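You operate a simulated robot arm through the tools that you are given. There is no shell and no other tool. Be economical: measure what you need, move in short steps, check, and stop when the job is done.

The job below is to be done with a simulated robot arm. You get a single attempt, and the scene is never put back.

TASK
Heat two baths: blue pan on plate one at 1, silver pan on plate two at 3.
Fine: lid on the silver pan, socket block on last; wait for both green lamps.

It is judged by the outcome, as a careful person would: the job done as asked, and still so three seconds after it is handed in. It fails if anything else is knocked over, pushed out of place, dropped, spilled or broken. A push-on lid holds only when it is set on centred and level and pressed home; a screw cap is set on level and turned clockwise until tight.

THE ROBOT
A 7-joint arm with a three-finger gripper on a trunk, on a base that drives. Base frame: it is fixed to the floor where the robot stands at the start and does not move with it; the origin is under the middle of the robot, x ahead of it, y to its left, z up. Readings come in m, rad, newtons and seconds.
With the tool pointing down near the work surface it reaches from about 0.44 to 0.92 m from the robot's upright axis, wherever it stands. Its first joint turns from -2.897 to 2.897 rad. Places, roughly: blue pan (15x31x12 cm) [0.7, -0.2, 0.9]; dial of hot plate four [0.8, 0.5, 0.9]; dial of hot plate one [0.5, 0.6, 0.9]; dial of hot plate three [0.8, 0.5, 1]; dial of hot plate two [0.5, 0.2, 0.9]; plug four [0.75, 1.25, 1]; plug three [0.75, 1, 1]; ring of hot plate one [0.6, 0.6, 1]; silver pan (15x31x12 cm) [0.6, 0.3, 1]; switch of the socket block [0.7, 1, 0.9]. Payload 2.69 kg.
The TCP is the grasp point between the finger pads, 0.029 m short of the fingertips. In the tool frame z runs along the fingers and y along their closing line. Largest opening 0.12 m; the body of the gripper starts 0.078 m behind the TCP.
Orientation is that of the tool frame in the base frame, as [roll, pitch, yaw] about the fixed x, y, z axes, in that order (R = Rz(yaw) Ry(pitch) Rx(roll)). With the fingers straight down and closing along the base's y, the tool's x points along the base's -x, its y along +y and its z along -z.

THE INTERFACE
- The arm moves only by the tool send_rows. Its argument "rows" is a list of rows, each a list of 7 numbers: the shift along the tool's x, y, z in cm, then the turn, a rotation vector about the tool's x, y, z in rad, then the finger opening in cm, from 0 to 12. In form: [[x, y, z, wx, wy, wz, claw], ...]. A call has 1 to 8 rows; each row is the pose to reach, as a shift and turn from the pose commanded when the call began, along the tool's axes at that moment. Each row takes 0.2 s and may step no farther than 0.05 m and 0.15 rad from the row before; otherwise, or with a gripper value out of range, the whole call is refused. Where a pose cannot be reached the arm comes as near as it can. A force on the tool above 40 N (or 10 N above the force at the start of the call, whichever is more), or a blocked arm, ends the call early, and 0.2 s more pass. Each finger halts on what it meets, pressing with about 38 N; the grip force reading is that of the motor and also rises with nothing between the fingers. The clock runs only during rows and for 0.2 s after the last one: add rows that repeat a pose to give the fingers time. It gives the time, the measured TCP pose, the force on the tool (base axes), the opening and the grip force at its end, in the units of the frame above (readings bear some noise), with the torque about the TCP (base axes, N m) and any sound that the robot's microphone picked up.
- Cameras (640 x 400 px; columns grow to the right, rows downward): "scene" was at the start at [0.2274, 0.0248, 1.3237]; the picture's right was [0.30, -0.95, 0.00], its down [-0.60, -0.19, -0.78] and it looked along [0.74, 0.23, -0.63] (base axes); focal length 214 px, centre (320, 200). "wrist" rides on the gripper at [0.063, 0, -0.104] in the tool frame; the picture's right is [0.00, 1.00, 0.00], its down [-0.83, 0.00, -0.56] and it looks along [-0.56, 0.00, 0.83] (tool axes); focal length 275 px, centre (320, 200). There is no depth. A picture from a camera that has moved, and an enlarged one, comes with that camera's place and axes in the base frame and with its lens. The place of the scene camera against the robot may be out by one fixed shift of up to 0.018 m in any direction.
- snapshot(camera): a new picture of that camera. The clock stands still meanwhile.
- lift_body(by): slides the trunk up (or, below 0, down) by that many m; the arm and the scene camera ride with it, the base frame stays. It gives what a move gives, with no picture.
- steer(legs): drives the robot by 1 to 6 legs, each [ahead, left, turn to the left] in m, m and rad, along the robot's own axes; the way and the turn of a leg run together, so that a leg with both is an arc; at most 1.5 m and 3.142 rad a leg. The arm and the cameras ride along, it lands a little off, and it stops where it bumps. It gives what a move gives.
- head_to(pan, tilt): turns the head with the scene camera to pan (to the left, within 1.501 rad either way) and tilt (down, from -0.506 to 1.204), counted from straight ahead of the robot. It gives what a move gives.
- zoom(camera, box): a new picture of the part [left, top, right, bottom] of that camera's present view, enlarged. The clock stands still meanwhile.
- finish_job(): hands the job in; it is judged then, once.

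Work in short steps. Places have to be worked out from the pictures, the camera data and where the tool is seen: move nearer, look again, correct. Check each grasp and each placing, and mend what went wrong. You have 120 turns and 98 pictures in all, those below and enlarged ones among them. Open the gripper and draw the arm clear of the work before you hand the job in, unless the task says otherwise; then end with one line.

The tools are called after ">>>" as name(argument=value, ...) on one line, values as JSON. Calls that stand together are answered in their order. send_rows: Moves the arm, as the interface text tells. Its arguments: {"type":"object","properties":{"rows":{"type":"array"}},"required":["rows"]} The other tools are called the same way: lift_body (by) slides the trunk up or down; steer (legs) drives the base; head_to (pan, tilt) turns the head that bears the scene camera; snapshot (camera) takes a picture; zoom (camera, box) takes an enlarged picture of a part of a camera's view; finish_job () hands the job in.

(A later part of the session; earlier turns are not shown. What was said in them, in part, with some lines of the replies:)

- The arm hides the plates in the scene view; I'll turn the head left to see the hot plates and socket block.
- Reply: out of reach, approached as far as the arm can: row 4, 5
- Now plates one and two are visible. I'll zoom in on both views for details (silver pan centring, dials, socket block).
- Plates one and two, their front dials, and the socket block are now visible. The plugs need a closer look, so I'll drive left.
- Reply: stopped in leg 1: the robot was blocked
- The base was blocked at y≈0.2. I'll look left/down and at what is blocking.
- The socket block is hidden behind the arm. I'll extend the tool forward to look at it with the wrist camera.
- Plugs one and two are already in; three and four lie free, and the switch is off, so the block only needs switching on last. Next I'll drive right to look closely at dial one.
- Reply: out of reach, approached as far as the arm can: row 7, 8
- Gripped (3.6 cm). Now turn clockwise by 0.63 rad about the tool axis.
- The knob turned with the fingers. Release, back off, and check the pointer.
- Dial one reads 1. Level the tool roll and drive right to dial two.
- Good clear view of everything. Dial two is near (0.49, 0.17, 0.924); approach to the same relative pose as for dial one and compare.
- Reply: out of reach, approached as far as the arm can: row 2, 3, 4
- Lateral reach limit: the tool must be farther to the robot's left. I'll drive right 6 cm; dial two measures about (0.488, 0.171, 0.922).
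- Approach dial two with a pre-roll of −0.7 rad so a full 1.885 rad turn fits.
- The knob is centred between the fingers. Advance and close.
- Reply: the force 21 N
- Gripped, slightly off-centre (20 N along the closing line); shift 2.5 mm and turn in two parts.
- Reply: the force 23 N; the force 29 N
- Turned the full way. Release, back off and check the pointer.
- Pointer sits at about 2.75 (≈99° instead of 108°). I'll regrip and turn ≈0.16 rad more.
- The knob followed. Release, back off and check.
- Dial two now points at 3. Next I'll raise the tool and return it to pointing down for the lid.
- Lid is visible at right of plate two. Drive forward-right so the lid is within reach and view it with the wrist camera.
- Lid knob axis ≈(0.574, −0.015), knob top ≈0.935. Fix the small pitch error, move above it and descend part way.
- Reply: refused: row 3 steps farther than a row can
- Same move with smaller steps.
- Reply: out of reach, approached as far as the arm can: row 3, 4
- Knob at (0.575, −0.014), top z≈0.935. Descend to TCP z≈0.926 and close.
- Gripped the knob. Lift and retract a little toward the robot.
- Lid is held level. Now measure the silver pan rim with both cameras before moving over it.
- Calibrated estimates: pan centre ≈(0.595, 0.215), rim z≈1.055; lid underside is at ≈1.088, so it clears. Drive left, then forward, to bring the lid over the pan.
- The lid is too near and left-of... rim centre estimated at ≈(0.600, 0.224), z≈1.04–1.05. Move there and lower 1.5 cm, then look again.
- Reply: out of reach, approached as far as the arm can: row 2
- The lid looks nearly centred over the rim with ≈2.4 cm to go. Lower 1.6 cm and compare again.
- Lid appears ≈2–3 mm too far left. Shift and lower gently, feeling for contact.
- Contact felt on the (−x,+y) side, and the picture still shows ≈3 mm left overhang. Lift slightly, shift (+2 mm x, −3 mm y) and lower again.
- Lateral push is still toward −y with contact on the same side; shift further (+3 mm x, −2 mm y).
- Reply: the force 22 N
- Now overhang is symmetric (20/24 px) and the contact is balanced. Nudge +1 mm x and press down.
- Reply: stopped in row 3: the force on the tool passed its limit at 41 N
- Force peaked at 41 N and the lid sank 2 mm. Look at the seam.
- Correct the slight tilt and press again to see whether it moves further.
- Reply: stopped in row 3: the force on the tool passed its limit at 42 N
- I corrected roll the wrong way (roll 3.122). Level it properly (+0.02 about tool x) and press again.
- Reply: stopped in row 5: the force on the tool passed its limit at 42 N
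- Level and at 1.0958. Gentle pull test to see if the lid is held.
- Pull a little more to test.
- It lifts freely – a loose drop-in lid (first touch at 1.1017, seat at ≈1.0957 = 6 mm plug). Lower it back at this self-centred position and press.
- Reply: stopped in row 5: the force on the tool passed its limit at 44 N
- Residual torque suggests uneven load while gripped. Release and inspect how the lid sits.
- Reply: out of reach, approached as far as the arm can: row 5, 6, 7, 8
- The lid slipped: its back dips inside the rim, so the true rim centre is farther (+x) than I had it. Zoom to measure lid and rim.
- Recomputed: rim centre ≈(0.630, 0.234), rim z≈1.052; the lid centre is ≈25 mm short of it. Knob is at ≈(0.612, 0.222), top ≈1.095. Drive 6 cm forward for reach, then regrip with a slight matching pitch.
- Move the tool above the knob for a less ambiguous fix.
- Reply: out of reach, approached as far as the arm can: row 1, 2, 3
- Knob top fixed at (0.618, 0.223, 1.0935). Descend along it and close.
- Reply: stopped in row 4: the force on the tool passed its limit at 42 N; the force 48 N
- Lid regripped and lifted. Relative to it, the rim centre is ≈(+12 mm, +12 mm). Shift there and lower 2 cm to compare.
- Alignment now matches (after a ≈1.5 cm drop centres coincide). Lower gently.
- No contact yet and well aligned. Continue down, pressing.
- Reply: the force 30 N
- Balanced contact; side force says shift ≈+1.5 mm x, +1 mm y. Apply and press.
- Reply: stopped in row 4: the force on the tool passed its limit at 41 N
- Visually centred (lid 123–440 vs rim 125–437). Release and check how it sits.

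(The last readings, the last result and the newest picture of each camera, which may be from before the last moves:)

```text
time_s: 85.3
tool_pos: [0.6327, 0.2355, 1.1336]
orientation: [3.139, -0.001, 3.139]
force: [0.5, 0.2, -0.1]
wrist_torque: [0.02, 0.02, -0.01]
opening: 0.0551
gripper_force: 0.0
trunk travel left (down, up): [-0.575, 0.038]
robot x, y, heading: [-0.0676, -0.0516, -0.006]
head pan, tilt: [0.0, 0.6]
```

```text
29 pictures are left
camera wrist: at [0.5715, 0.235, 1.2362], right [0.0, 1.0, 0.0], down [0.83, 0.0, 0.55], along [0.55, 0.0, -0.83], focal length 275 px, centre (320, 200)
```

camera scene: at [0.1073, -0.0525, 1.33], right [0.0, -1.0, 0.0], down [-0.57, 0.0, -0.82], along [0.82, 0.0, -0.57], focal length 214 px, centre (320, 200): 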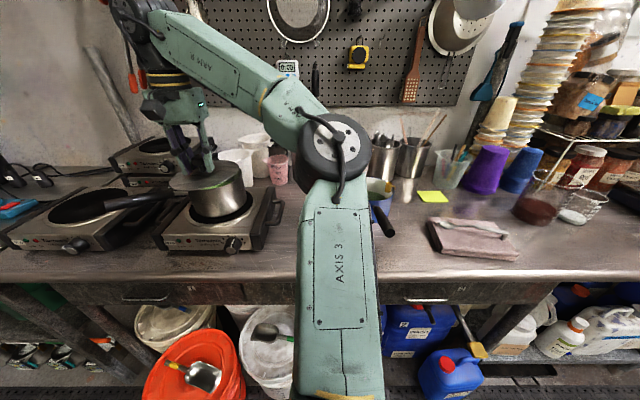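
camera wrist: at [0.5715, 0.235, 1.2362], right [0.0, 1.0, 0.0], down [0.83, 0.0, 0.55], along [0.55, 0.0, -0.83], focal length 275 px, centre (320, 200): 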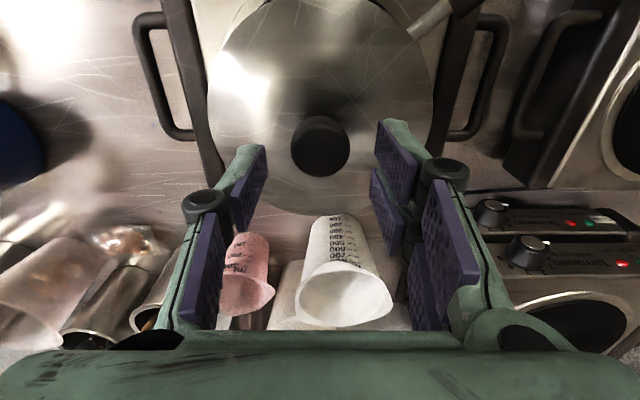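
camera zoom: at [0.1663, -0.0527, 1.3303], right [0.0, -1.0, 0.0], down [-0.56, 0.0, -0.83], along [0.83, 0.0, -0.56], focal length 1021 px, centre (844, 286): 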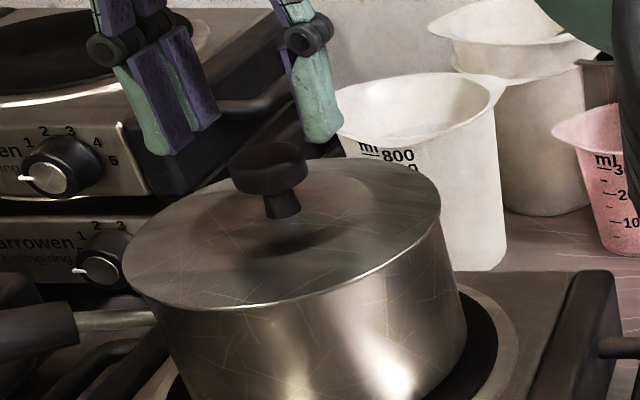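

The lid sits level and covers the rim. Press it home with closed fingertips on the knob.

>>> send_rows(rows=[[0.2, 0, -1, 0, 0, 0, 0], [0.2, 0, -1, 0, 0, 0, 0], [0.2, 0, -1, 0, 0, 0, 0], [0.2, 0, -1, 0, 0, 0, 0], [0.2, 0, 0, 0, 0, 0, 0], [0.2, 0, 0.7, 0, 0, 0, 0], [0.2, 0, 1.1, 0, 0, 0, 0], [0.2, 0, 1.5, 0, 0, 0, 0]])

```text
time_s: 87.1
tool_pos: [0.6297, 0.2345, 1.1213]
orientation: [3.136, 0.002, 3.137]
force: [4.3, 0.3, 14.3]
wrist_torque: [0.1, -0.12, 0.01]
opening: 0.006
gripper_force: 28.1
out of reach, approached as far as the arm can: row 1, 2, 3, 4
trunk travel left (down, up): [-0.575, 0.038]
robot x, y, heading: [-0.0651, -0.0507, -0.002]
head pan, tilt: [0.0, 0.6]
```

>>> send_rows(rows=[[0, 0, 0.3, 0, 0, 0, 0], [0, 0, 0.6, 0, 0, 0, 0], [0, 0, 0.9, 0, 0, 0, 0], [0, 0, 1.2, 0, 0, 0, 0]])

>>> send_rows(rows=[[0, 0, -1, 0, 0, 0, 2], [1, 0, -3, 0, 0, 0, 5], [4, 0, -3, 0, 0, 0, 5], [8, 0, -3, 0, 0, 0, 5]])

>>> zoom(camera="wrist", box=[170, 60, 470, 320])

```text
time_s: 87.5
tool_pos: [0.6293, 0.2344, 1.12]
orientation: [3.133, 0.006, 3.136]
force: [-1.0, -2.9, 15.1]
wrist_torque: [-0.06, 0.11, 0.04]
opening: 0.0061
gripper_force: 28.8
trunk travel left (down, up): [-0.575, 0.038]
robot x, y, heading: [-0.0653, -0.0536, -0.007]
head pan, tilt: [0.0, 0.6]
stopped in row 2: the force on the tool passed its limit at 45 N (the readings are from after the stop); the commanded pose is now the measured one
```

```text
time_s: 88.5
tool_pos: [0.5509, 0.2354, 1.1468]
orientation: [3.13, 0.007, 3.135]
force: [0.6, 0.6, 0.0]
wrist_torque: [0.0, -0.01, 0.0]
opening: 0.05
gripper_force: 0.1
out of reach, approached as far as the arm can: row 2, 3
trunk travel left (down, up): [-0.575, 0.038]
robot x, y, heading: [-0.0687, -0.0479, -0.006]
head pan, tilt: [0.0, 0.6]
```

```text
1.54 times, centred on (320, 190) of wrist
camera zoom: at [0.4887, 0.2351, 1.2491], right [0.0, 1.0, 0.01], down [0.83, -0.01, 0.56], along [0.56, 0.01, -0.83], focal length 424 px, centre (320, 215)
```

zoom: 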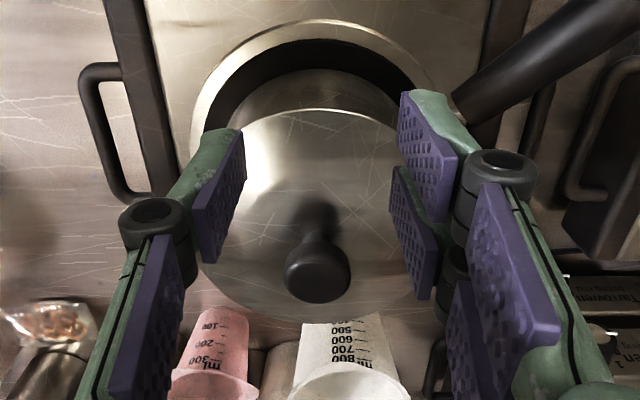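

Lid is seated, with no rim gap visible. Next the blue pan: back off and drive right.

>>> steer(legs=[[-0.1, 0, 0], [0, -0.36, 0]])

>>> snapshot(camera="wrist")

```text
time_s: 92.6
tool_pos: [0.4498, -0.121, 1.1464]
orientation: [3.13, 0.005, 3.141]
force: [0.3, 0.2, 0.1]
wrist_torque: [0.02, 0.0, 0.03]
opening: 0.0499
gripper_force: 0.1
trunk travel left (down, up): [-0.575, 0.038]
robot x, y, heading: [-0.1679, -0.4101, 0.003]
head pan, tilt: [0.0, 0.6]
```

```text
27 pictures are left
camera wrist: at [0.3875, -0.1207, 1.2489], right [0.0, 1.0, 0.01], down [0.83, 0.0, 0.56], along [0.56, 0.01, -0.83], focal length 275 px, centre (320, 200)
```

wrist: 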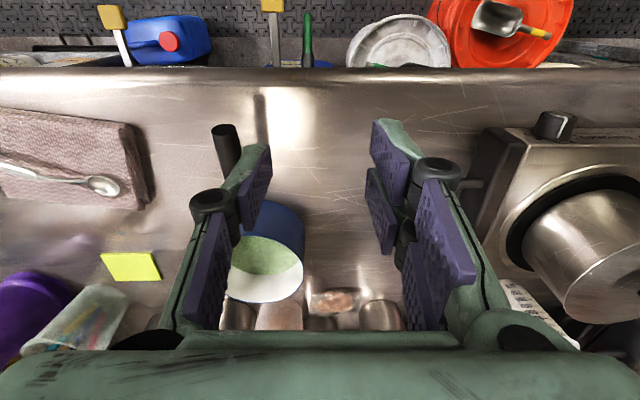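

Blue pan centre ≈(0.708, −0.214), handle straight toward −x, ending at x≈0.48. Move above the handle's inner end and look.

>>> send_rows(rows=[[-3, -2.5, 0, 0.005, 0.005, 0, 6], [-6, -5, 0, 0.01, 0.005, 0, 6], [-9, -7, 1, 0.01, 0.005, 0, 6], [-12, -9.2, 3, 0.01, 0.005, 0, 6], [-12.5, -9.2, 7, 0.01, 0.005, 0, 6], [-12.5, -9.2, 9, 0.01, 0.005, 0, 6]])

>>> snapshot(camera="wrist")

```text
time_s: 94.0
tool_pos: [0.5735, -0.2129, 1.0558]
orientation: [3.138, 0.0, 3.14]
force: [-0.5, 0.5, -0.1]
wrist_torque: [0.0, 0.02, -0.03]
opening: 0.06
gripper_force: 0.0
out of reach, approached as far as the arm can: row 2
trunk travel left (down, up): [-0.575, 0.038]
robot x, y, heading: [-0.1662, -0.4083, 0.002]
head pan, tilt: [0.0, 0.6]
```

```text
26 pictures are left
camera wrist: at [0.5126, -0.2123, 1.159], right [0.0, 1.0, 0.0], down [0.83, 0.0, 0.56], along [0.56, 0.0, -0.83], focal length 275 px, centre (320, 200)
```

wrist: 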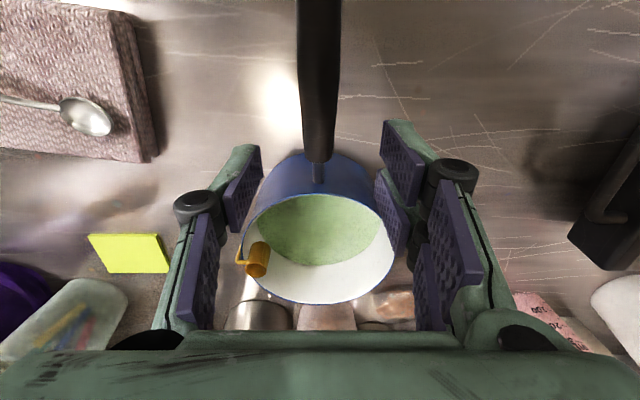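

Handle's black grip runs to x≈0.61 at y≈−0.212, z≈0.95. Descend at x≈0.59 and grip it.

>>> send_rows(rows=[[-1.6, 0, 3, 0, 0, 0, 6], [-1.6, 0, 7, 0, 0, 0, 6], [-1.6, 0, 9, 0, 0, 0, 6], [-1.6, 0, 10.6, 0, 0, 0, 6], [-1.6, 0, 10.6, 0, 0, 0, 0.5], [-1.6, 0, 10.6, 0, 0, 0, 0.5], [-1.6, 0, 10.6, 0, 0, 0, 0.5], [-1.6, 0, 10.6, 0, 0, 0, 0.5]])

>>> snapshot(camera="wrist")

```text
time_s: 95.8
tool_pos: [0.5904, -0.2116, 0.9484]
orientation: [3.141, 0.001, 3.139]
force: [-1.6, -1.4, -0.3]
wrist_torque: [0.02, -0.18, -0.28]
opening: 0.0232
gripper_force: 31.7
trunk travel left (down, up): [-0.575, 0.038]
robot x, y, heading: [-0.1661, -0.411, 0.003]
head pan, tilt: [0.0, 0.6]
```

```text
25 pictures are left
camera wrist: at [0.5299, -0.2117, 1.0512], right [0.0, 1.0, 0.0], down [0.83, 0.0, 0.56], along [0.56, 0.0, -0.83], focal length 275 px, centre (320, 200)
```

wrist: 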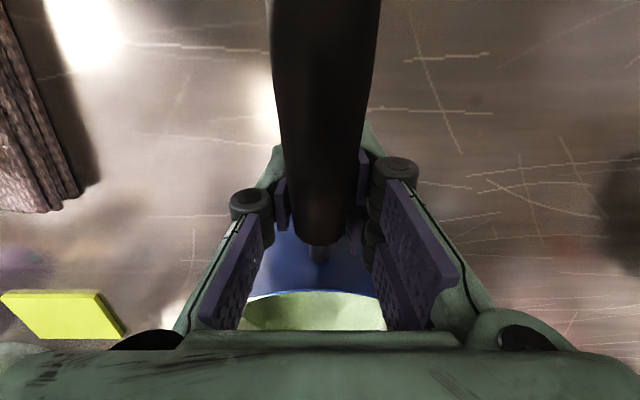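

Gripped (2.3 cm). Trial lift of 1.2 cm.

>>> send_rows(rows=[[0, 0, -0.4, 0, 0, 0, 0.5], [0, 0, -0.8, 0, 0, 0, 0.5], [0, 0, -1.2, 0, 0, 0, 0.5], [0, 0, -1.2, 0, 0, 0, 0.5]])

>>> snapshot(camera="wrist")

```text
time_s: 96.8
tool_pos: [0.5914, -0.212, 0.9605]
orientation: [-3.142, -0.001, 3.141]
force: [0.5, 0.3, -10.2]
wrist_torque: [0.0, 0.68, 0.02]
opening: 0.0237
gripper_force: 38.0
trunk travel left (down, up): [-0.575, 0.038]
robot x, y, heading: [-0.1724, -0.4061, 0.002]
head pan, tilt: [0.0, 0.6]
```

```text
24 pictures are left
camera wrist: at [0.5303, -0.2105, 1.0642], right [0.0, 1.0, 0.0], down [0.83, 0.0, 0.56], along [0.56, 0.0, -0.83], focal length 275 px, centre (320, 200)
```

wrist: 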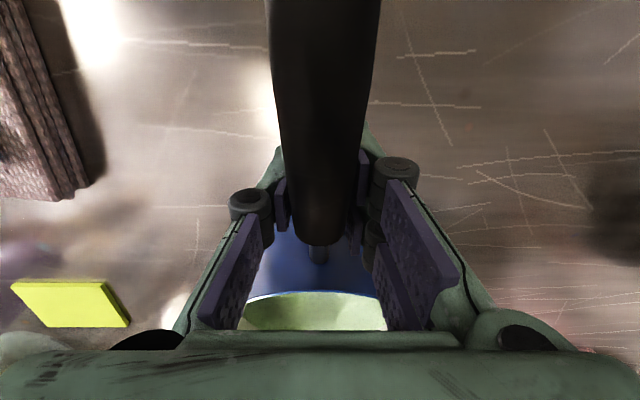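

The pan keeps its attitude relative to the gripper. Lift a bit more and check that force stays constant.

>>> send_rows(rows=[[0, 0, -0.5, 0, 0, 0, 0.5], [0, 0, -1, 0, 0, 0, 0.5], [0, 0, -1.5, 0, 0, 0, 0.5], [0, 0, -2, 0, 0, 0, 0.5], [0, 0, -2, 0, 0, 0, 0.5]])

>>> snapshot(camera="wrist")

>>> snapshot(camera="scene")

```text
time_s: 98.0
tool_pos: [0.5918, -0.2104, 0.9814]
orientation: [3.142, -0.001, 3.141]
force: [-0.4, 0.2, -9.6]
wrist_torque: [-0.01, 0.68, 0.0]
opening: 0.0234
gripper_force: 38.2
trunk travel left (down, up): [-0.575, 0.038]
robot x, y, heading: [-0.1704, -0.407, 0.003]
head pan, tilt: [0.0, 0.6]
```

```text
23 pictures are left
camera wrist: at [0.5298, -0.2103, 1.0843], right [0.0, 1.0, 0.0], down [0.83, 0.0, 0.56], along [0.56, 0.0, -0.83], focal length 275 px, centre (320, 200)
```

wrist: 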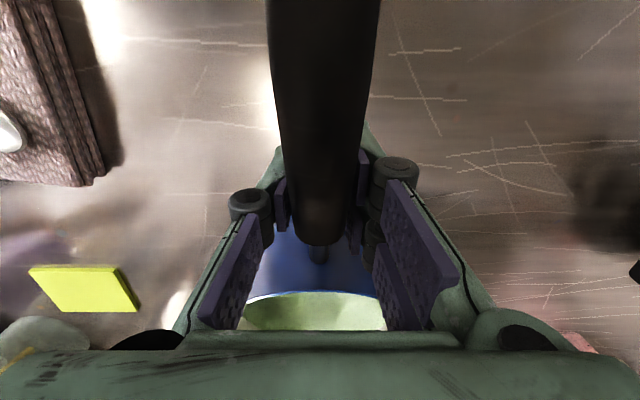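

```text
22 pictures are left
camera scene: at [0.0672, -0.4096, 1.33], right [0.0, -1.0, 0.0], down [-0.57, 0.0, -0.82], along [0.82, 0.0, -0.57], focal length 214 px, centre (320, 200)
```

scene: 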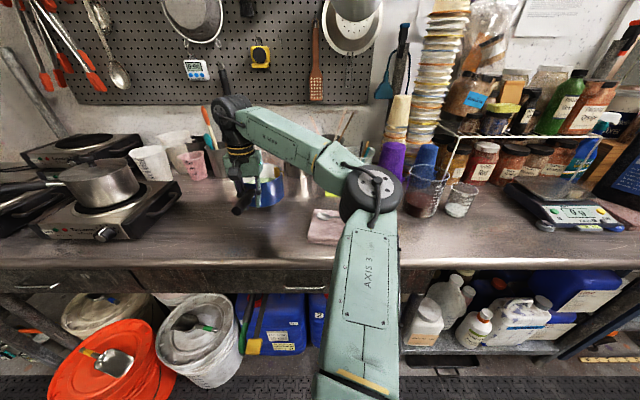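

Pan is carried rigidly (≈1 kg). Quick check of the silver pan's lid.

>>> zoom(camera="scene", box=[30, 130, 190, 250])

```text
3.33 times, centred on (110, 190) of scene
camera zoom: at [0.0672, -0.4096, 1.33], right [0.0, -1.0, 0.0], down [-0.57, 0.0, -0.82], along [0.82, 0.0, -0.57], focal length 715 px, centre (1020, 233)
```

zoom: 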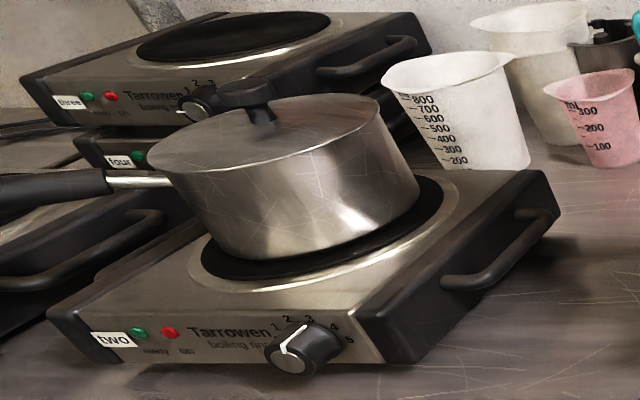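

Lid fine. Plan: ring one centre ≈(0.637, 0.621); pan centre is 11.8 cm ahead of the TCP. Raise the pan and retract it gently.

>>> send_rows(rows=[[0, 0, -1, 0, 0, 0, 0.5], [0.5, 0, -2.2, 0, 0, 0, 0.5], [2, 0, -3.5, 0, 0, 0, 0.5], [4, 0, -5, 0, 0, 0, 0.5], [6, 0, -6.5, 0, 0, 0, 0.5], [8, 0, -8, 0, 0, 0, 0.5], [10, 0, -9, 0, 0, 0, 0.5], [12, 0, -9.5, 0, 0, 0, 0.5]])

>>> steer(legs=[[-0.22, 0, 0]])

>>> snapshot(camera="wrist")

```text
time_s: 99.8
tool_pos: [0.472, -0.2123, 1.0769]
orientation: [3.14, 0.001, 3.14]
force: [-1.0, -0.2, -9.6]
wrist_torque: [0.0, 0.69, -0.02]
opening: 0.0233
gripper_force: 37.7
trunk travel left (down, up): [-0.575, 0.038]
robot x, y, heading: [-0.1659, -0.4076, 0.004]
head pan, tilt: [0.0, 0.6]
```

```text
time_s: 101.5
tool_pos: [0.2528, -0.2104, 1.0778]
orientation: [3.138, -0.001, -3.141]
force: [-0.7, 0.0, -9.8]
wrist_torque: [0.02, 0.61, -0.01]
opening: 0.0235
gripper_force: 38.1
trunk travel left (down, up): [-0.575, 0.038]
robot x, y, heading: [-0.3875, -0.4147, 0.005]
head pan, tilt: [0.0, 0.6]
```

```text
20 pictures are left
camera wrist: at [0.1912, -0.2097, 1.1804], right [-0.01, 1.0, 0.0], down [0.83, 0.0, 0.56], along [0.56, 0.0, -0.83], focal length 275 px, centre (320, 200)
```

wrist: 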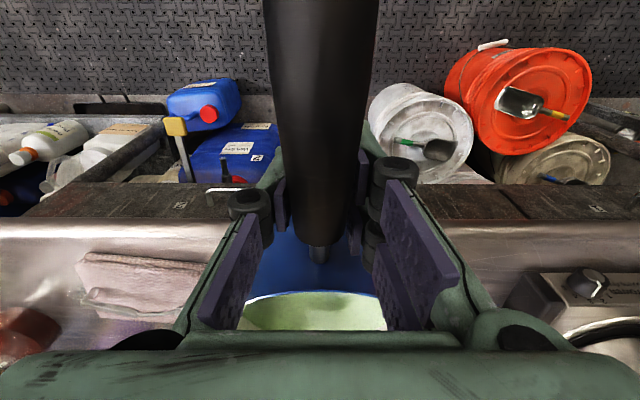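

Stable. Back 5 cm more and drive left to plate one.

>>> steer(legs=[[-0.05, 0, 0], [0, 0.83, 0]])

>>> head_to(pan=0.4, tilt=0.6)

>>> snapshot(camera="scene")

```text
time_s: 108.9
tool_pos: [0.2029, 0.6226, 1.0778]
orientation: [3.141, 0.0, 3.139]
force: [0.2, 0.0, -10.6]
wrist_torque: [0.01, 0.66, 0.01]
opening: 0.0239
gripper_force: 37.3
trunk travel left (down, up): [-0.575, 0.038]
robot x, y, heading: [-0.4366, 0.4251, -0.003]
head pan, tilt: [0.0, 0.6]
```

```text
time_s: 109.8
tool_pos: [0.2027, 0.6226, 1.0768]
orientation: [3.139, -0.002, 3.137]
force: [0.4, -0.3, -9.9]
wrist_torque: [0.04, 0.67, -0.04]
opening: 0.0239
gripper_force: 38.0
trunk travel left (down, up): [-0.575, 0.038]
robot x, y, heading: [-0.4348, 0.4252, -0.0]
head pan, tilt: [0.4, 0.6]
```

```text
19 pictures are left
camera scene: at [-0.2098, 0.4594, 1.3301], right [0.39, -0.92, 0.0], down [-0.52, -0.22, -0.82], along [0.76, 0.32, -0.57], focal length 214 px, centre (320, 200)
```

scene: 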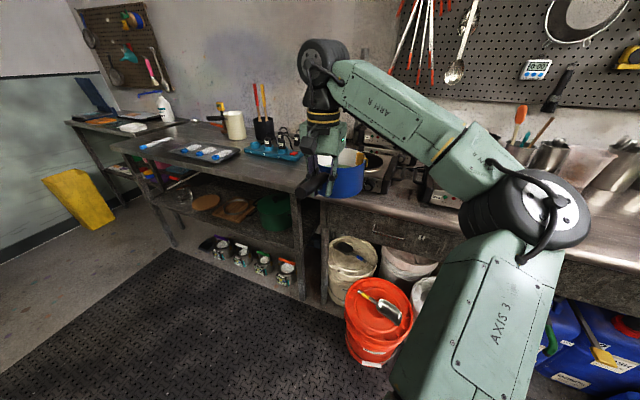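

To keep the elbow clear of the silver pan's handle, the robot should stand farther left. Drive left 0.27 m, then shift the arm right by the same amount.

>>> steer(legs=[[0, 0.27, 0]])

>>> send_rows(rows=[[0, -3, 0, 0, 0, 0, 0.5], [0, -6.5, 0, 0, 0, 0, 0.5], [0, -10, 0, 0, 0, 0, 0.5], [0, -13.5, 0, 0, 0, 0, 0.5], [0, -17, 0, 0, 0, 0, 0.5], [0, -20.5, 0, 0, 0, 0, 0.5], [0, -24, 0, 0, 0, 0, 0.5], [0, -27, 0, 0, 0, 0, 0.5]])

>>> head_to(pan=0.0, tilt=0.6)

>>> snapshot(camera="scene")

```text
time_s: 112.5
tool_pos: [0.2029, 0.8939, 1.0769]
orientation: [-3.141, 0.0, 3.138]
force: [-0.2, -0.1, -9.6]
wrist_torque: [0.0, 0.68, -0.03]
opening: 0.0235
gripper_force: 37.9
trunk travel left (down, up): [-0.575, 0.038]
robot x, y, heading: [-0.4366, 0.6961, -0.001]
head pan, tilt: [0.4, 0.6]
```

```text
time_s: 114.3
tool_pos: [0.2016, 0.6241, 1.0745]
orientation: [3.139, -0.002, 3.138]
force: [-0.2, -0.1, -9.0]
wrist_torque: [0.02, 0.7, 0.0]
opening: 0.0234
gripper_force: 38.1
trunk travel left (down, up): [-0.575, 0.038]
robot x, y, heading: [-0.4342, 0.6981, -0.004]
head pan, tilt: [0.4, 0.6]
```

```text
time_s: 115.2
tool_pos: [0.203, 0.6247, 1.0749]
orientation: [3.139, 0.001, 3.137]
force: [0.3, 0.6, -10.0]
wrist_torque: [-0.01, 0.64, 0.01]
opening: 0.0233
gripper_force: 38.4
trunk travel left (down, up): [-0.575, 0.038]
robot x, y, heading: [-0.4349, 0.7005, -0.006]
head pan, tilt: [0.0, 0.6]
```

```text
18 pictures are left
camera scene: at [-0.2027, 0.6979, 1.3301], right [0.0, -1.0, 0.0], down [-0.57, 0.0, -0.82], along [0.82, 0.0, -0.57], focal length 214 px, centre (320, 200)
```

scene: 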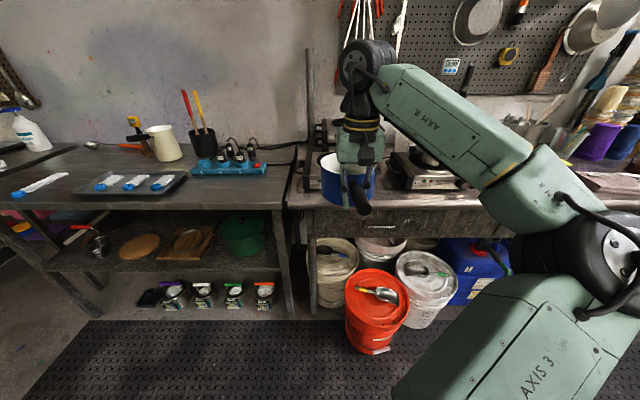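

Elbow is now well back. Drive forward 0.17 m, then extend the arm to place the pan over ring one.

>>> steer(legs=[[0.17, 0, 0]])

>>> send_rows(rows=[[-2.5, -0.1, 0, 0, 0, 0, 0.5], [-5, -0.2, 0.3, 0, 0, 0, 0.5], [-8, -0.2, 0.6, 0, 0, 0, 0.5], [-11, -0.3, 1, 0, 0, 0, 0.5], [-13, -0.3, 1.5, 0, 0, 0, 0.5], [-14.5, -0.3, 2, 0, 0, 0, 0.5]])

>>> snapshot(camera="scene")

>>> zoom(camera="scene", box=[280, 130, 460, 250])

```text
time_s: 116.7
tool_pos: [0.3764, 0.6257, 1.0739]
orientation: [3.14, -0.001, 3.141]
force: [0.4, 0.8, -9.6]
wrist_torque: [0.03, 0.74, 0.01]
opening: 0.0237
gripper_force: 38.3
trunk travel left (down, up): [-0.575, 0.038]
robot x, y, heading: [-0.2683, 0.695, -0.0]
head pan, tilt: [0.0, 0.6]
```

```text
time_s: 118.0
tool_pos: [0.5198, 0.623, 1.0546]
orientation: [3.139, -0.002, 3.141]
force: [0.6, -0.2, -9.6]
wrist_torque: [0.02, 0.67, 0.01]
opening: 0.0238
gripper_force: 37.9
trunk travel left (down, up): [-0.575, 0.038]
robot x, y, heading: [-0.2605, 0.7022, 0.002]
head pan, tilt: [0.0, 0.6]
```

```text
17 pictures are left
camera scene: at [-0.0293, 0.6986, 1.33], right [0.0, -1.0, 0.0], down [-0.57, 0.0, -0.82], along [0.82, 0.0, -0.57], focal length 214 px, centre (320, 200)
```

scene: 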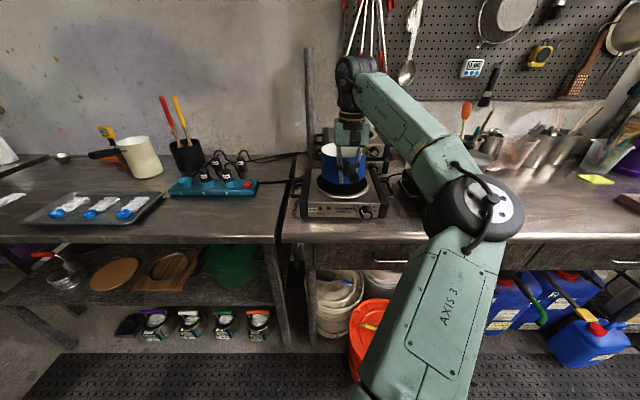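

```text
3.33 times, centred on (370, 190) of scene
camera zoom: at [-0.0293, 0.6986, 1.33], right [0.0, -1.0, 0.0], down [-0.57, 0.0, -0.82], along [0.82, 0.0, -0.57], focal length 715 px, centre (153, 233)
```

zoom: 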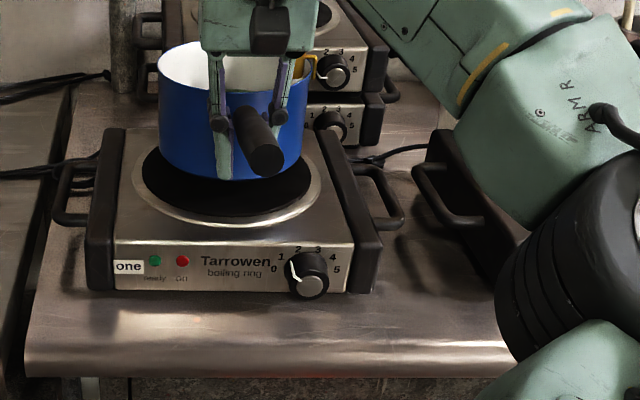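

Very close: pan looks a few mm right and ≈1–1.5 cm far. Adjust (−1 cm x, +3 mm y) and lower 1.6 cm.

>>> send_rows(rows=[[0.5, 0.15, 0, 0, 0, 0, 0.5], [1, 0.3, 0.4, 0, 0, 0, 0.5], [1, 0.3, 1, 0, 0, 0, 0.5], [1, 0.3, 1.6, 0, 0, 0, 0.5], [1, 0.3, 1.6, 0, 0, 0, 0.5]])

>>> zoom(camera="scene", box=[300, 140, 400, 225])

```text
time_s: 119.2
tool_pos: [0.51, 0.6251, 1.0378]
orientation: [3.141, -0.003, 3.139]
force: [0.3, -0.4, -9.4]
wrist_torque: [0.0, 0.67, -0.04]
opening: 0.0236
gripper_force: 38.4
trunk travel left (down, up): [-0.575, 0.038]
robot x, y, heading: [-0.2676, 0.7008, 0.004]
head pan, tilt: [0.0, 0.6]
```

```text
4.71 times, centred on (350, 182) of scene
camera zoom: at [-0.0296, 0.6986, 1.33], right [0.0, -1.0, 0.0], down [-0.57, 0.0, -0.82], along [0.82, 0.0, -0.57], focal length 1009 px, centre (179, 282)
```

zoom: 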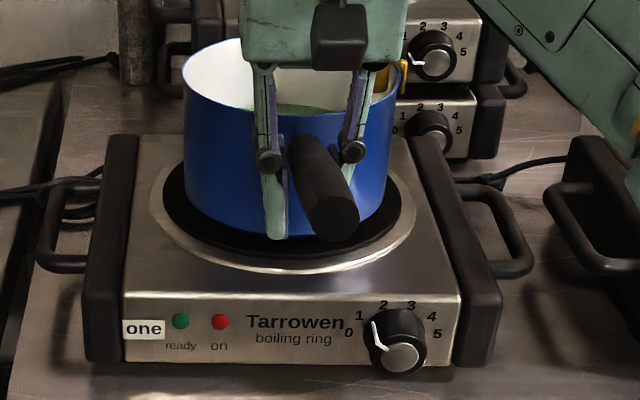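

Well centred now. Lower the last ≈1 cm slowly until the weight transfers.

>>> send_rows(rows=[[0, 0, 0.3, 0, 0, 0, 0.5], [0, 0, 0.6, 0, 0, 0, 0.5], [0, 0, 0.8, 0, 0, 0, 0.5]])

```text
time_s: 120.0
tool_pos: [0.5106, 0.625, 1.0323]
orientation: [3.141, 0.002, 3.141]
force: [-0.7, -0.3, -1.1]
wrist_torque: [-0.05, -0.77, -0.18]
opening: 0.0243
gripper_force: 38.3
trunk travel left (down, up): [-0.575, 0.038]
robot x, y, heading: [-0.2636, 0.7013, 0.0]
head pan, tilt: [0.0, 0.6]
```

Far edge touched first; lower a little more so it sits flat.

>>> send_rows(rows=[[0, 0, 0.15, 0, 0, 0, 0.5], [0, 0, 0.3, 0, 0, 0, 0.5]])

```text
time_s: 120.7
tool_pos: [0.5099, 0.6261, 1.0282]
orientation: [-3.14, 0.001, -3.14]
force: [-5.2, -0.5, 0.5]
wrist_torque: [-0.02, -0.62, -0.16]
opening: 0.0272
gripper_force: 38.0
trunk travel left (down, up): [-0.575, 0.038]
robot x, y, heading: [-0.2656, 0.7036, -0.001]
head pan, tilt: [0.0, 0.6]
```

>>> zoom(camera="scene", box=[300, 140, 400, 225])

```text
4.71 times, centred on (350, 182) of scene
camera zoom: at [-0.031, 0.6986, 1.3304], right [0.0, -1.0, 0.0], down [-0.56, 0.0, -0.83], along [0.83, 0.0, -0.56], focal length 1009 px, centre (179, 282)
```

zoom: 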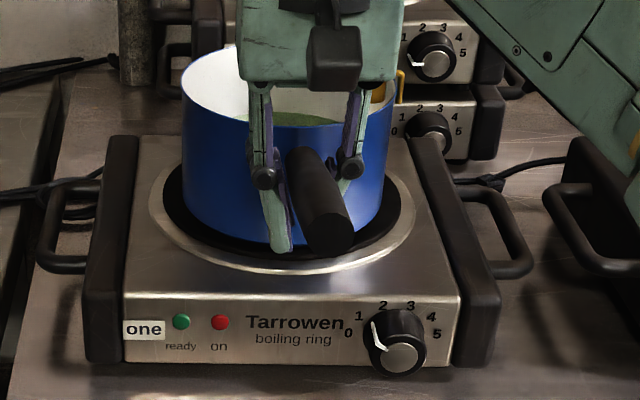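

Nearly flat. Lower 2 mm more, then release slowly.

>>> send_rows(rows=[[0, 0, 0.15, 0, 0, 0, 0.5], [0, 0, 0.25, 0, 0, 0, 0.5]])

>>> send_rows(rows=[[0, 0, 0, 0, 0, 0, 3.2], [0, 0, 0, 0, 0, 0, 4], [0, 0, 0, 0, 0, 0, 6], [0, 0, 0, 0, 0, 0, 6], [0, 0, 0, 0, 0, 0, 6]])

>>> zoom(camera="scene", box=[300, 140, 400, 225])

```text
time_s: 121.2
tool_pos: [0.5097, 0.6251, 1.0253]
orientation: [3.138, -0.001, -3.141]
force: [-5.9, 0.7, -2.5]
wrist_torque: [0.0, -0.09, -0.09]
opening: 0.0284
gripper_force: 38.0
trunk travel left (down, up): [-0.575, 0.038]
robot x, y, heading: [-0.2611, 0.6968, -0.004]
head pan, tilt: [0.0, 0.6]
```

```text
time_s: 122.5
tool_pos: [0.5105, 0.626, 1.026]
orientation: [3.14, 0.0, 3.14]
force: [-0.6, 0.3, 0.4]
wrist_torque: [0.02, -0.02, -0.03]
opening: 0.0599
gripper_force: 0.1
trunk travel left (down, up): [-0.575, 0.038]
robot x, y, heading: [-0.268, 0.696, 0.001]
head pan, tilt: [0.0, 0.6]
```

```text
4.71 times, centred on (350, 182) of scene
camera zoom: at [-0.0305, 0.6986, 1.3303], right [0.0, -1.0, 0.0], down [-0.56, 0.0, -0.83], along [0.83, 0.0, -0.56], focal length 1009 px, centre (179, 282)
```

zoom: 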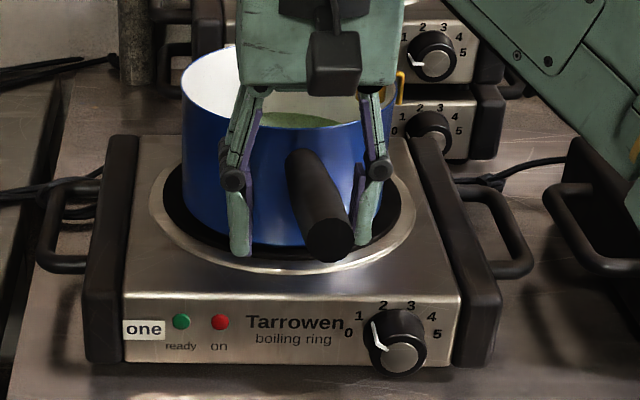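

Blue pan sits flat and centred on ring one. Raise the gripper off the handle and back away.

>>> send_rows(rows=[[0, 0, -3, 0, 0, 0, 6], [0, 0, -6, 0, 0, 0, 6], [2, 0, -9, 0, 0, 0, 6], [6, 0, -10, 0, 0, 0, 6], [10, 0, -10, 0, 0, 0, 6], [14, 0, -10, 0, 0, 0, 6]])

>>> steer(legs=[[-0.1, 0, 0], [0, 0.5, 0], [0.2, 0, 0]])

>>> snapshot(camera="wrist")

>>> snapshot(camera="scene")

```text
time_s: 123.8
tool_pos: [0.369, 0.6284, 1.1261]
orientation: [3.139, 0.0, 3.138]
force: [-0.1, 0.5, 0.2]
wrist_torque: [-0.03, -0.02, 0.02]
opening: 0.0598
gripper_force: 0.2
trunk travel left (down, up): [-0.575, 0.038]
robot x, y, heading: [-0.2629, 0.6988, 0.003]
head pan, tilt: [0.0, 0.6]
```

```text
time_s: 130.2
tool_pos: [0.4746, 1.1198, 1.1249]
orientation: [3.141, -0.001, 3.131]
force: [0.2, 0.1, -0.1]
wrist_torque: [-0.01, -0.03, 0.03]
opening: 0.06
gripper_force: 0.1
trunk travel left (down, up): [-0.575, 0.038]
robot x, y, heading: [-0.1641, 1.1955, -0.008]
head pan, tilt: [0.0, 0.6]
```

```text
12 pictures are left
camera wrist: at [0.4134, 1.1212, 1.2289], right [0.01, 1.0, 0.0], down [0.83, -0.01, 0.56], along [0.56, 0.0, -0.83], focal length 275 px, centre (320, 200)
```

wrist: 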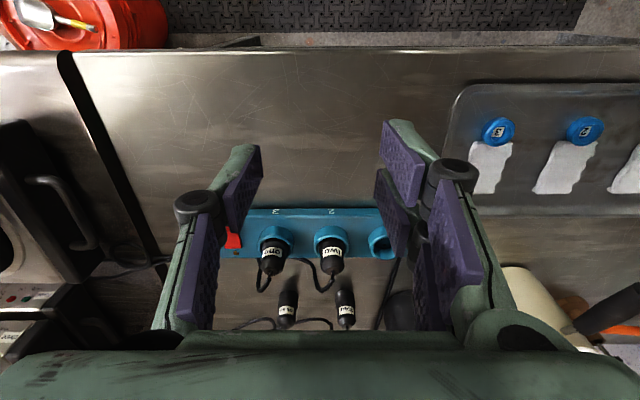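

```text
11 pictures are left
camera scene: at [0.0747, 1.1948, 1.3301], right [-0.01, -1.0, 0.0], down [-0.57, 0.0, -0.82], along [0.82, -0.01, -0.57], focal length 214 px, centre (320, 200)
```

scene: 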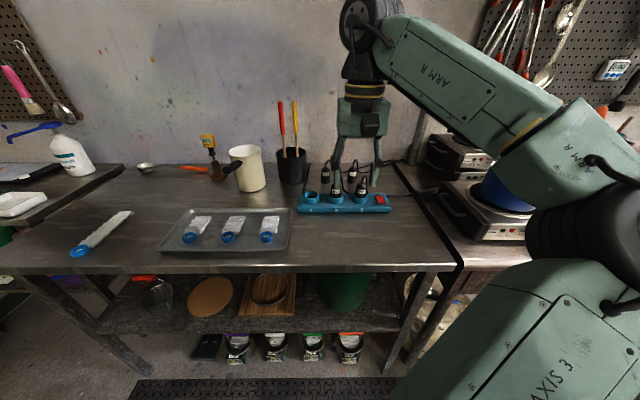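

Switch triangulates to ≈(0.693, 0.984, 0.913). Drive 8 cm forward, close the fingers and move above it.

>>> steer(legs=[[0.08, 0, 0]])

>>> send_rows(rows=[[-3, -3.4, 0, 0, 0, 0, 4], [-6, -6.8, 0, 0, 0, 0, 2], [-9, -10.2, 0, 0, 0, 0, 0], [-11, -13.6, 0, 0, 0, 0, 0], [-11, -13.6, 4, 0, 0, 0, 0], [-11, -13.6, 7, 0, 0, 0, 0]])

>>> snapshot(camera="wrist")

```text
time_s: 131.3
tool_pos: [0.5533, 1.1193, 1.1257]
orientation: [3.141, -0.002, 3.132]
force: [1.0, -0.3, -0.3]
wrist_torque: [-0.01, 0.01, -0.03]
opening: 0.06
gripper_force: 0.0
trunk travel left (down, up): [-0.575, 0.038]
robot x, y, heading: [-0.0765, 1.1948, -0.005]
head pan, tilt: [0.0, 0.6]
```

```text
time_s: 132.7
tool_pos: [0.6614, 0.9816, 1.0587]
orientation: [3.14, 0.001, 3.133]
force: [0.8, -0.2, 0.0]
wrist_torque: [-0.03, -0.04, 0.01]
opening: 0.0
gripper_force: 28.4
trunk travel left (down, up): [-0.575, 0.038]
robot x, y, heading: [-0.0791, 1.1959, -0.01]
head pan, tilt: [0.0, 0.6]
```

```text
10 pictures are left
camera wrist: at [0.6006, 0.9835, 1.1606], right [0.01, 1.0, 0.0], down [0.83, -0.01, 0.56], along [0.56, 0.0, -0.83], focal length 275 px, centre (320, 200)
```

wrist: 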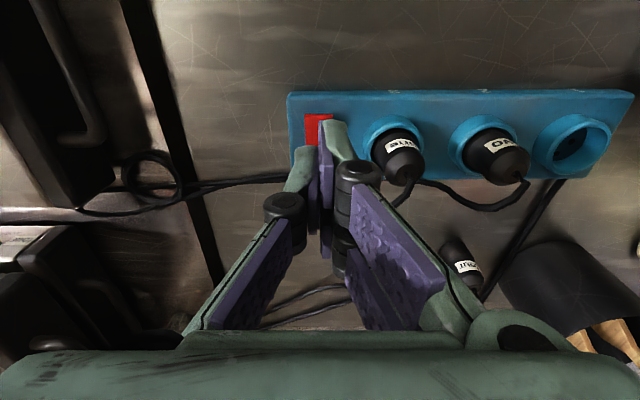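

>>> zoom(camera="wrist", box=[280, 85, 370, 145])

```text
6.67 times, centred on (325, 115) of wrist
camera zoom: at [0.6006, 0.9835, 1.1606], right [0.01, 1.0, 0.0], down [0.83, -0.01, 0.56], along [0.56, 0.0, -0.83], focal length 1835 px, centre (287, 767)
```

zoom: 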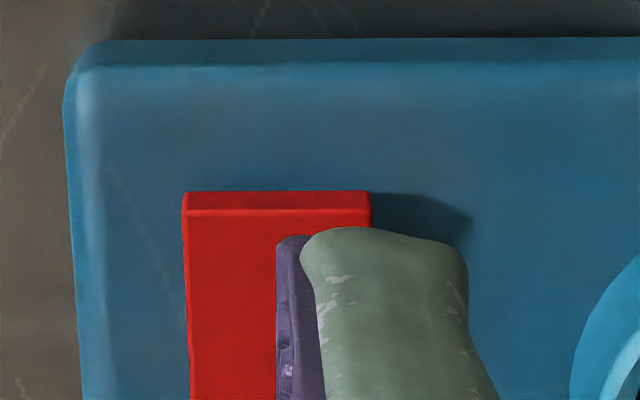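

The front (−x) end of the rocker is raised. Position at x≈0.680, y≈0.983 and press down gently.

>>> send_rows(rows=[[-1.9, 0.15, 3, 0, 0, 0, 0], [-1.9, 0.15, 6.5, 0, 0, 0, 0], [-1.9, 0.15, 9.5, 0, 0, 0, 0], [-1.9, 0.15, 10.5, 0, 0, 0, 0], [-1.9, 0.15, 11, 0, 0, 0, 0], [-1.9, 0.15, 11.4, 0, 0, 0, 0]])

```text
time_s: 134.1
tool_pos: [0.6797, 0.9832, 0.9424]
orientation: [3.141, 0.0, 3.13]
force: [-0.2, -0.8, 1.3]
wrist_torque: [0.0, 0.03, 0.03]
opening: 0.0002
gripper_force: 28.7
trunk travel left (down, up): [-0.575, 0.038]
robot x, y, heading: [-0.0841, 1.1968, -0.013]
head pan, tilt: [0.0, 0.6]
```

>>> send_rows(rows=[[0, 0, 0.3, 0, 0, 0, 0], [0, 0, 0.6, 0, 0, 0, 0], [0, 0, 0.9, 0, 0, 0, 0]])

```text
time_s: 134.9
tool_pos: [0.6802, 0.983, 0.9373]
orientation: [-3.141, 0.009, 3.13]
force: [4.0, -2.6, 28.0]
wrist_torque: [-0.04, -0.53, 0.06]
opening: 0.0059
gripper_force: 28.0
trunk travel left (down, up): [-0.575, 0.038]
robot x, y, heading: [-0.0787, 1.2005, -0.011]
head pan, tilt: [0.0, 0.6]
```

Pressed with 28 N. Raise and check the switch lamp.

>>> send_rows(rows=[[0, 0, -3, 0, 0, 0, 0], [2, 0, -7, 0, 0, 0, 0], [5, 0, -11, 0, 0, 0, 0], [8, 0, -14, 0, 0, 0, 0]])

>>> zoom(camera="wrist", box=[250, 130, 450, 280])

```text
time_s: 135.9
tool_pos: [0.6007, 0.9836, 1.0742]
orientation: [-3.141, -0.001, 3.131]
force: [0.8, 0.2, -0.2]
wrist_torque: [-0.04, -0.04, 0.0]
opening: 0.0001
gripper_force: 29.3
trunk travel left (down, up): [-0.575, 0.038]
robot x, y, heading: [-0.0823, 1.1978, -0.006]
head pan, tilt: [0.0, 0.6]
```

```text
2.67 times, centred on (350, 205) of wrist
camera zoom: at [0.5387, 0.9855, 1.1773], right [0.01, 1.0, 0.0], down [0.83, -0.01, 0.56], along [0.56, 0.0, -0.83], focal length 734 px, centre (240, 187)
```

zoom: 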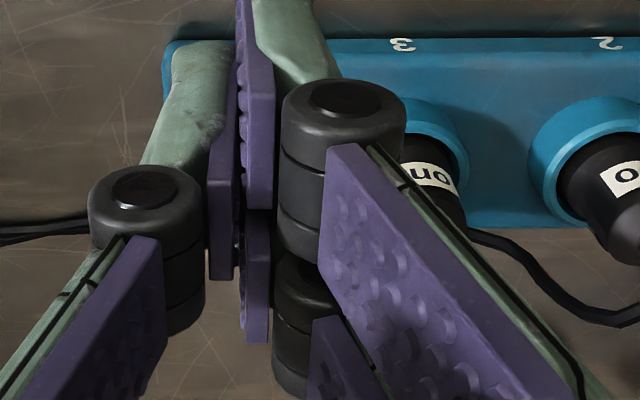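

Fingers hide it. Move the tool left out of the way and turn the head toward the block and plates.

>>> send_rows(rows=[[2, 4, -2, 0, 0, 0, 0], [4, 8, -4, 0, 0, 0, 0], [6, 12, -5, 0, 0, 0, 0], [8, 16, -5, 0, 0, 0, 0], [10, 20, -5, 0, 0, 0, 0]])

>>> head_to(pan=-0.45, tilt=0.6)

>>> snapshot(camera="scene")

```text
time_s: 137.1
tool_pos: [0.5024, 1.1872, 1.1232]
orientation: [-3.141, -0.002, 3.13]
force: [0.7, 0.3, 0.3]
wrist_torque: [0.0, -0.02, 0.01]
opening: 0.0
gripper_force: 28.7
trunk travel left (down, up): [-0.575, 0.038]
robot x, y, heading: [-0.0816, 1.1969, -0.01]
head pan, tilt: [0.0, 0.6]
```

```text
time_s: 138.0
tool_pos: [0.5026, 1.1861, 1.1218]
orientation: [3.139, 0.001, 3.13]
force: [-0.1, -0.9, 0.6]
wrist_torque: [0.01, -0.01, -0.03]
opening: 0.0002
gripper_force: 28.2
trunk travel left (down, up): [-0.575, 0.038]
robot x, y, heading: [-0.0813, 1.1979, -0.011]
head pan, tilt: [-0.45, 0.6]
```

```text
7 pictures are left
camera scene: at [0.1434, 1.1558, 1.3303], right [-0.44, -0.9, 0.0], down [-0.51, 0.25, -0.83], along [0.74, -0.36, -0.56], focal length 214 px, centre (320, 200)
```

scene: 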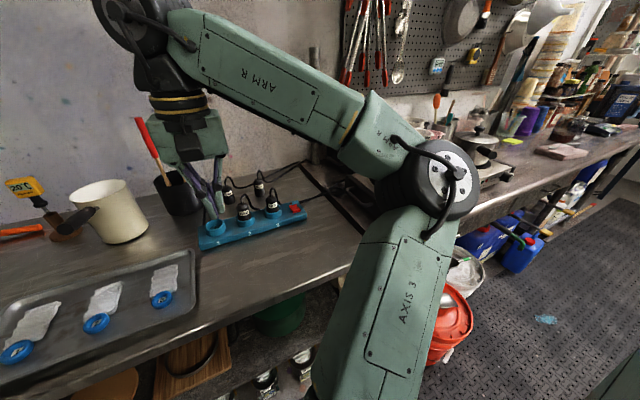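

>>> zoom(camera="scene", box=[190, 160, 340, 260])

```text
4.00 times, centred on (265, 210) of scene
camera zoom: at [0.1434, 1.1558, 1.3303], right [-0.44, -0.9, 0.0], down [-0.51, 0.25, -0.83], along [0.74, -0.36, -0.56], focal length 858 px, centre (540, 160)
```

zoom: 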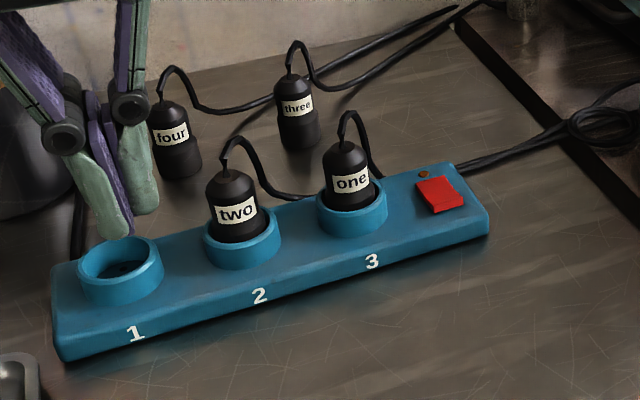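

The lamp is still dark, and the contact torque shows I touched at the tip's +x edge, so the raised end is the back one. Press again at x≈0.703.

>>> send_rows(rows=[[-3.2, -3.2, 0, 0, 0, 0, 0], [-6.4, -6.4, 0, 0, 0, 0, 0], [-9.6, -9.6, 0, 0, 0, 0, 0], [-12.8, -12.8, 1, 0, 0, 0, 0], [-16, -16, 3, 0, 0, 0, 0], [-18.5, -18.5, 5, 0, 0, 0, 0], [-20.2, -20.3, 8, 0, 0, 0, 0], [-20.2, -20.3, 12, 0, 0, 0, 0]])

>>> send_rows(rows=[[0, 0, 2.5, 0, 0, 0, 0], [0, 0, 4.5, 0, 0, 0, 0], [0, 0, 5.3, 0, 0, 0, 0], [0, 0, 5.7, 0, 0, 0, 0]])

```text
time_s: 139.8
tool_pos: [0.7042, 0.9795, 1.0041]
orientation: [3.141, 0.0, 3.131]
force: [0.0, -0.6, -0.4]
wrist_torque: [0.02, -0.02, 0.03]
opening: 0.0
gripper_force: 28.8
trunk travel left (down, up): [-0.575, 0.038]
robot x, y, heading: [-0.0821, 1.1981, -0.008]
head pan, tilt: [-0.45, 0.6]
```

```text
time_s: 140.8
tool_pos: [0.7026, 0.9805, 0.9463]
orientation: [3.141, 0.0, 3.13]
force: [0.9, 0.6, 0.1]
wrist_torque: [0.0, -0.04, 0.01]
opening: 0.0
gripper_force: 28.1
trunk travel left (down, up): [-0.575, 0.038]
robot x, y, heading: [-0.0798, 1.192, -0.008]
head pan, tilt: [-0.45, 0.6]
```

>>> send_rows(rows=[[0, 0, 0.3, 0, 0, 0, 0], [0, 0, 0.6, 0, 0, 0, 0], [0, 0, 0.8, 0, 0, 0, 0]])

```text
time_s: 141.6
tool_pos: [0.7019, 0.9801, 0.9383]
orientation: [3.14, 0.0, 3.129]
force: [0.4, 0.4, 3.1]
wrist_torque: [0.02, 0.08, 0.0]
opening: 0.0061
gripper_force: 28.5
trunk travel left (down, up): [-0.575, 0.038]
robot x, y, heading: [-0.084, 1.1989, -0.012]
head pan, tilt: [-0.45, 0.6]
```

>>> send_rows(rows=[[0, 0, 0.2, 0, 0, 0, 0], [0, 0, 0.4, 0, 0, 0, 0], [0, 0, 0.6, 0, 0, 0, 0]])

>>> zoom(camera="scene", box=[190, 160, 340, 260])

```text
time_s: 142.5
tool_pos: [0.7026, 0.9804, 0.9392]
orientation: [-3.14, 0.01, 3.131]
force: [-6.4, 1.2, 13.5]
wrist_torque: [0.09, 0.29, 0.03]
opening: 0.0059
gripper_force: 28.2
trunk travel left (down, up): [-0.575, 0.038]
robot x, y, heading: [-0.0805, 1.2005, -0.009]
head pan, tilt: [-0.45, 0.6]
stopped in row 3: the force on the tool passed its limit at 42 N (the readings are from after the stop); the commanded pose is now the measured one
```

```text
4.00 times, centred on (265, 210) of scene
camera zoom: at [0.1416, 1.1561, 1.3304], right [-0.44, -0.9, 0.0], down [-0.51, 0.25, -0.83], along [0.74, -0.37, -0.56], focal length 858 px, centre (540, 160)
```

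zoom: 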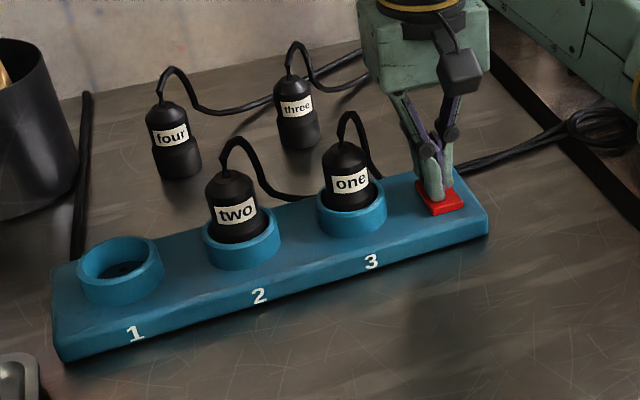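

Pressed firmly on the back end. Withdraw and check the lamp.

>>> send_rows(rows=[[0, 0, -3, 0, 0, 0, 0], [2, 2, -7, 0, 0, 0, 0], [5, 5, -11, 0, 0, 0, 0], [8, 9, -14, 0, 0, 0, 0], [11, 13, -15, 0, 0, 0, 0], [14, 17, -16, 0, 0, 0, 0], [17, 20, -16, 0, 0, 0, 0]])

>>> zoom(camera="scene", box=[270, 185, 330, 235])

```text
refused: row 3 steps farther than a row can; nothing moved
```

```text
8.00 times, centred on (300, 210) of scene
camera zoom: at [0.1416, 1.1561, 1.3304], right [-0.44, -0.9, 0.0], down [-0.51, 0.25, -0.83], along [0.74, -0.37, -0.56], focal length 1716 px, centre (480, 120)
```

zoom: 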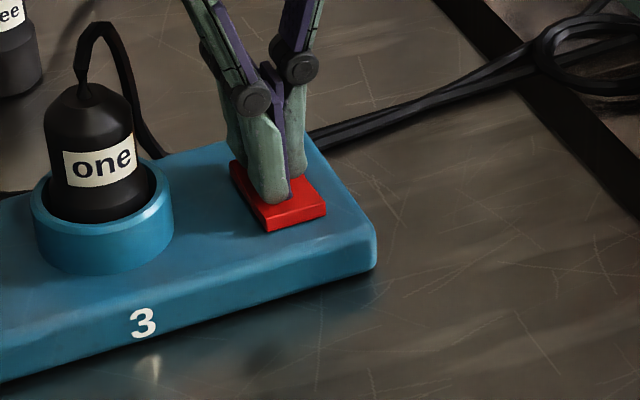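

Move away in smaller steps, then check once more.

>>> send_rows(rows=[[0, 0, -4, 0, 0, 0, 0], [2, 2, -7.5, 0, 0, 0, 0], [4, 5, -10.5, 0, 0, 0, 0], [6, 8, -13, 0, 0, 0, 0], [8.5, 11.5, -14, 0, 0, 0, 0], [11, 15, -15, 0, 0, 0, 0], [13, 18.5, -15, 0, 0, 0, 0]])

>>> zoom(camera="scene", box=[190, 160, 340, 260])

```text
time_s: 144.1
tool_pos: [0.5714, 1.1672, 1.0837]
orientation: [3.14, 0.008, 3.129]
force: [-0.4, 1.1, 0.3]
wrist_torque: [0.01, 0.0, 0.0]
opening: 0.0001
gripper_force: 28.5
trunk travel left (down, up): [-0.575, 0.038]
robot x, y, heading: [-0.0811, 1.1959, -0.01]
head pan, tilt: [-0.45, 0.6]
```

```text
4.00 times, centred on (265, 210) of scene
camera zoom: at [0.1435, 1.1559, 1.3303], right [-0.44, -0.9, 0.0], down [-0.51, 0.25, -0.83], along [0.74, -0.37, -0.56], focal length 858 px, centre (540, 160)
```

zoom: 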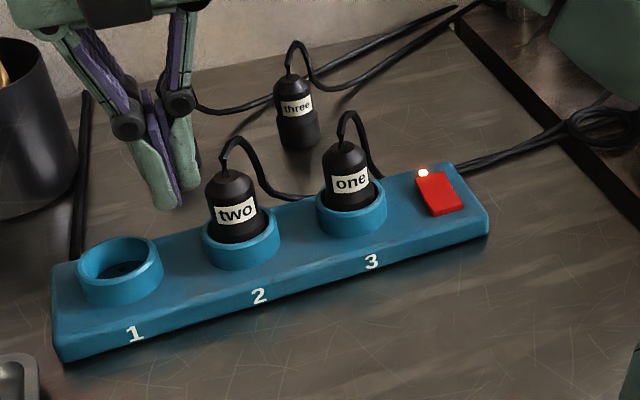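

The block lamp is lit – on. Open the gripper, draw the arm back, and drive to a spot where both plates' lamps can be seen.

>>> send_rows(rows=[[3, 0, -2, 0, 0, 0, 3], [6, 0, -4, 0, 0, 0, 6], [9, 0, -5, 0, 0, 0, 6]])

>>> steer(legs=[[-0.27, 0, 0], [0, -1.2, 0]])

>>> head_to(pan=0.5, tilt=0.6)

```text
time_s: 144.9
tool_pos: [0.4826, 1.168, 1.1337]
orientation: [-3.142, 0.01, 3.129]
force: [-1.3, 0.3, 0.0]
wrist_torque: [0.03, 0.0, 0.0]
opening: 0.0553
gripper_force: 0.0
trunk travel left (down, up): [-0.575, 0.038]
robot x, y, heading: [-0.0826, 1.1957, -0.01]
head pan, tilt: [-0.45, 0.6]
```

```text
time_s: 156.0
tool_pos: [0.2038, -0.0428, 1.1342]
orientation: [-3.141, 0.007, 3.131]
force: [-0.5, 0.4, -0.5]
wrist_torque: [0.02, 0.03, -0.02]
opening: 0.0601
gripper_force: 0.1
trunk travel left (down, up): [-0.575, 0.038]
robot x, y, heading: [-0.3593, -0.011, -0.003]
head pan, tilt: [-0.45, 0.6]
```

```text
time_s: 157.3
tool_pos: [0.2044, -0.0415, 1.1347]
orientation: [-3.142, 0.009, 3.131]
force: [0.2, -0.2, 0.1]
wrist_torque: [0.01, 0.01, 0.01]
opening: 0.06
gripper_force: 0.1
trunk travel left (down, up): [-0.575, 0.038]
robot x, y, heading: [-0.3608, -0.0155, -0.012]
head pan, tilt: [0.499, 0.6]
```

About 15 s have passed since switch-on. Look at both plates (3 pictures left).

>>> zoom(camera="scene", box=[230, 120, 430, 245])

```text
3.20 times, centred on (330, 182) of scene
camera zoom: at [-0.1369, 0.0256, 1.3303], right [0.47, -0.88, 0.0], down [-0.5, -0.27, -0.83], along [0.73, 0.39, -0.56], focal length 686 px, centre (288, 256)
```

zoom: 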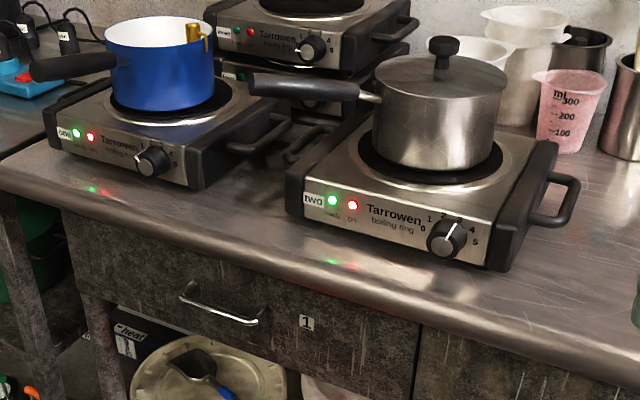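

Both green lamps (and the red "on" lamps) are glowing, the dials read 1 and 3, the lid is on, and the arm is clear. Handing in.

>>> finish_job()

```text
The job is handed in.
```

I handed the job in with the blue pan on plate one at 1 and the silver pan, lid on, on plate two at 3. The socket block went on last, and both green lamps are lit.
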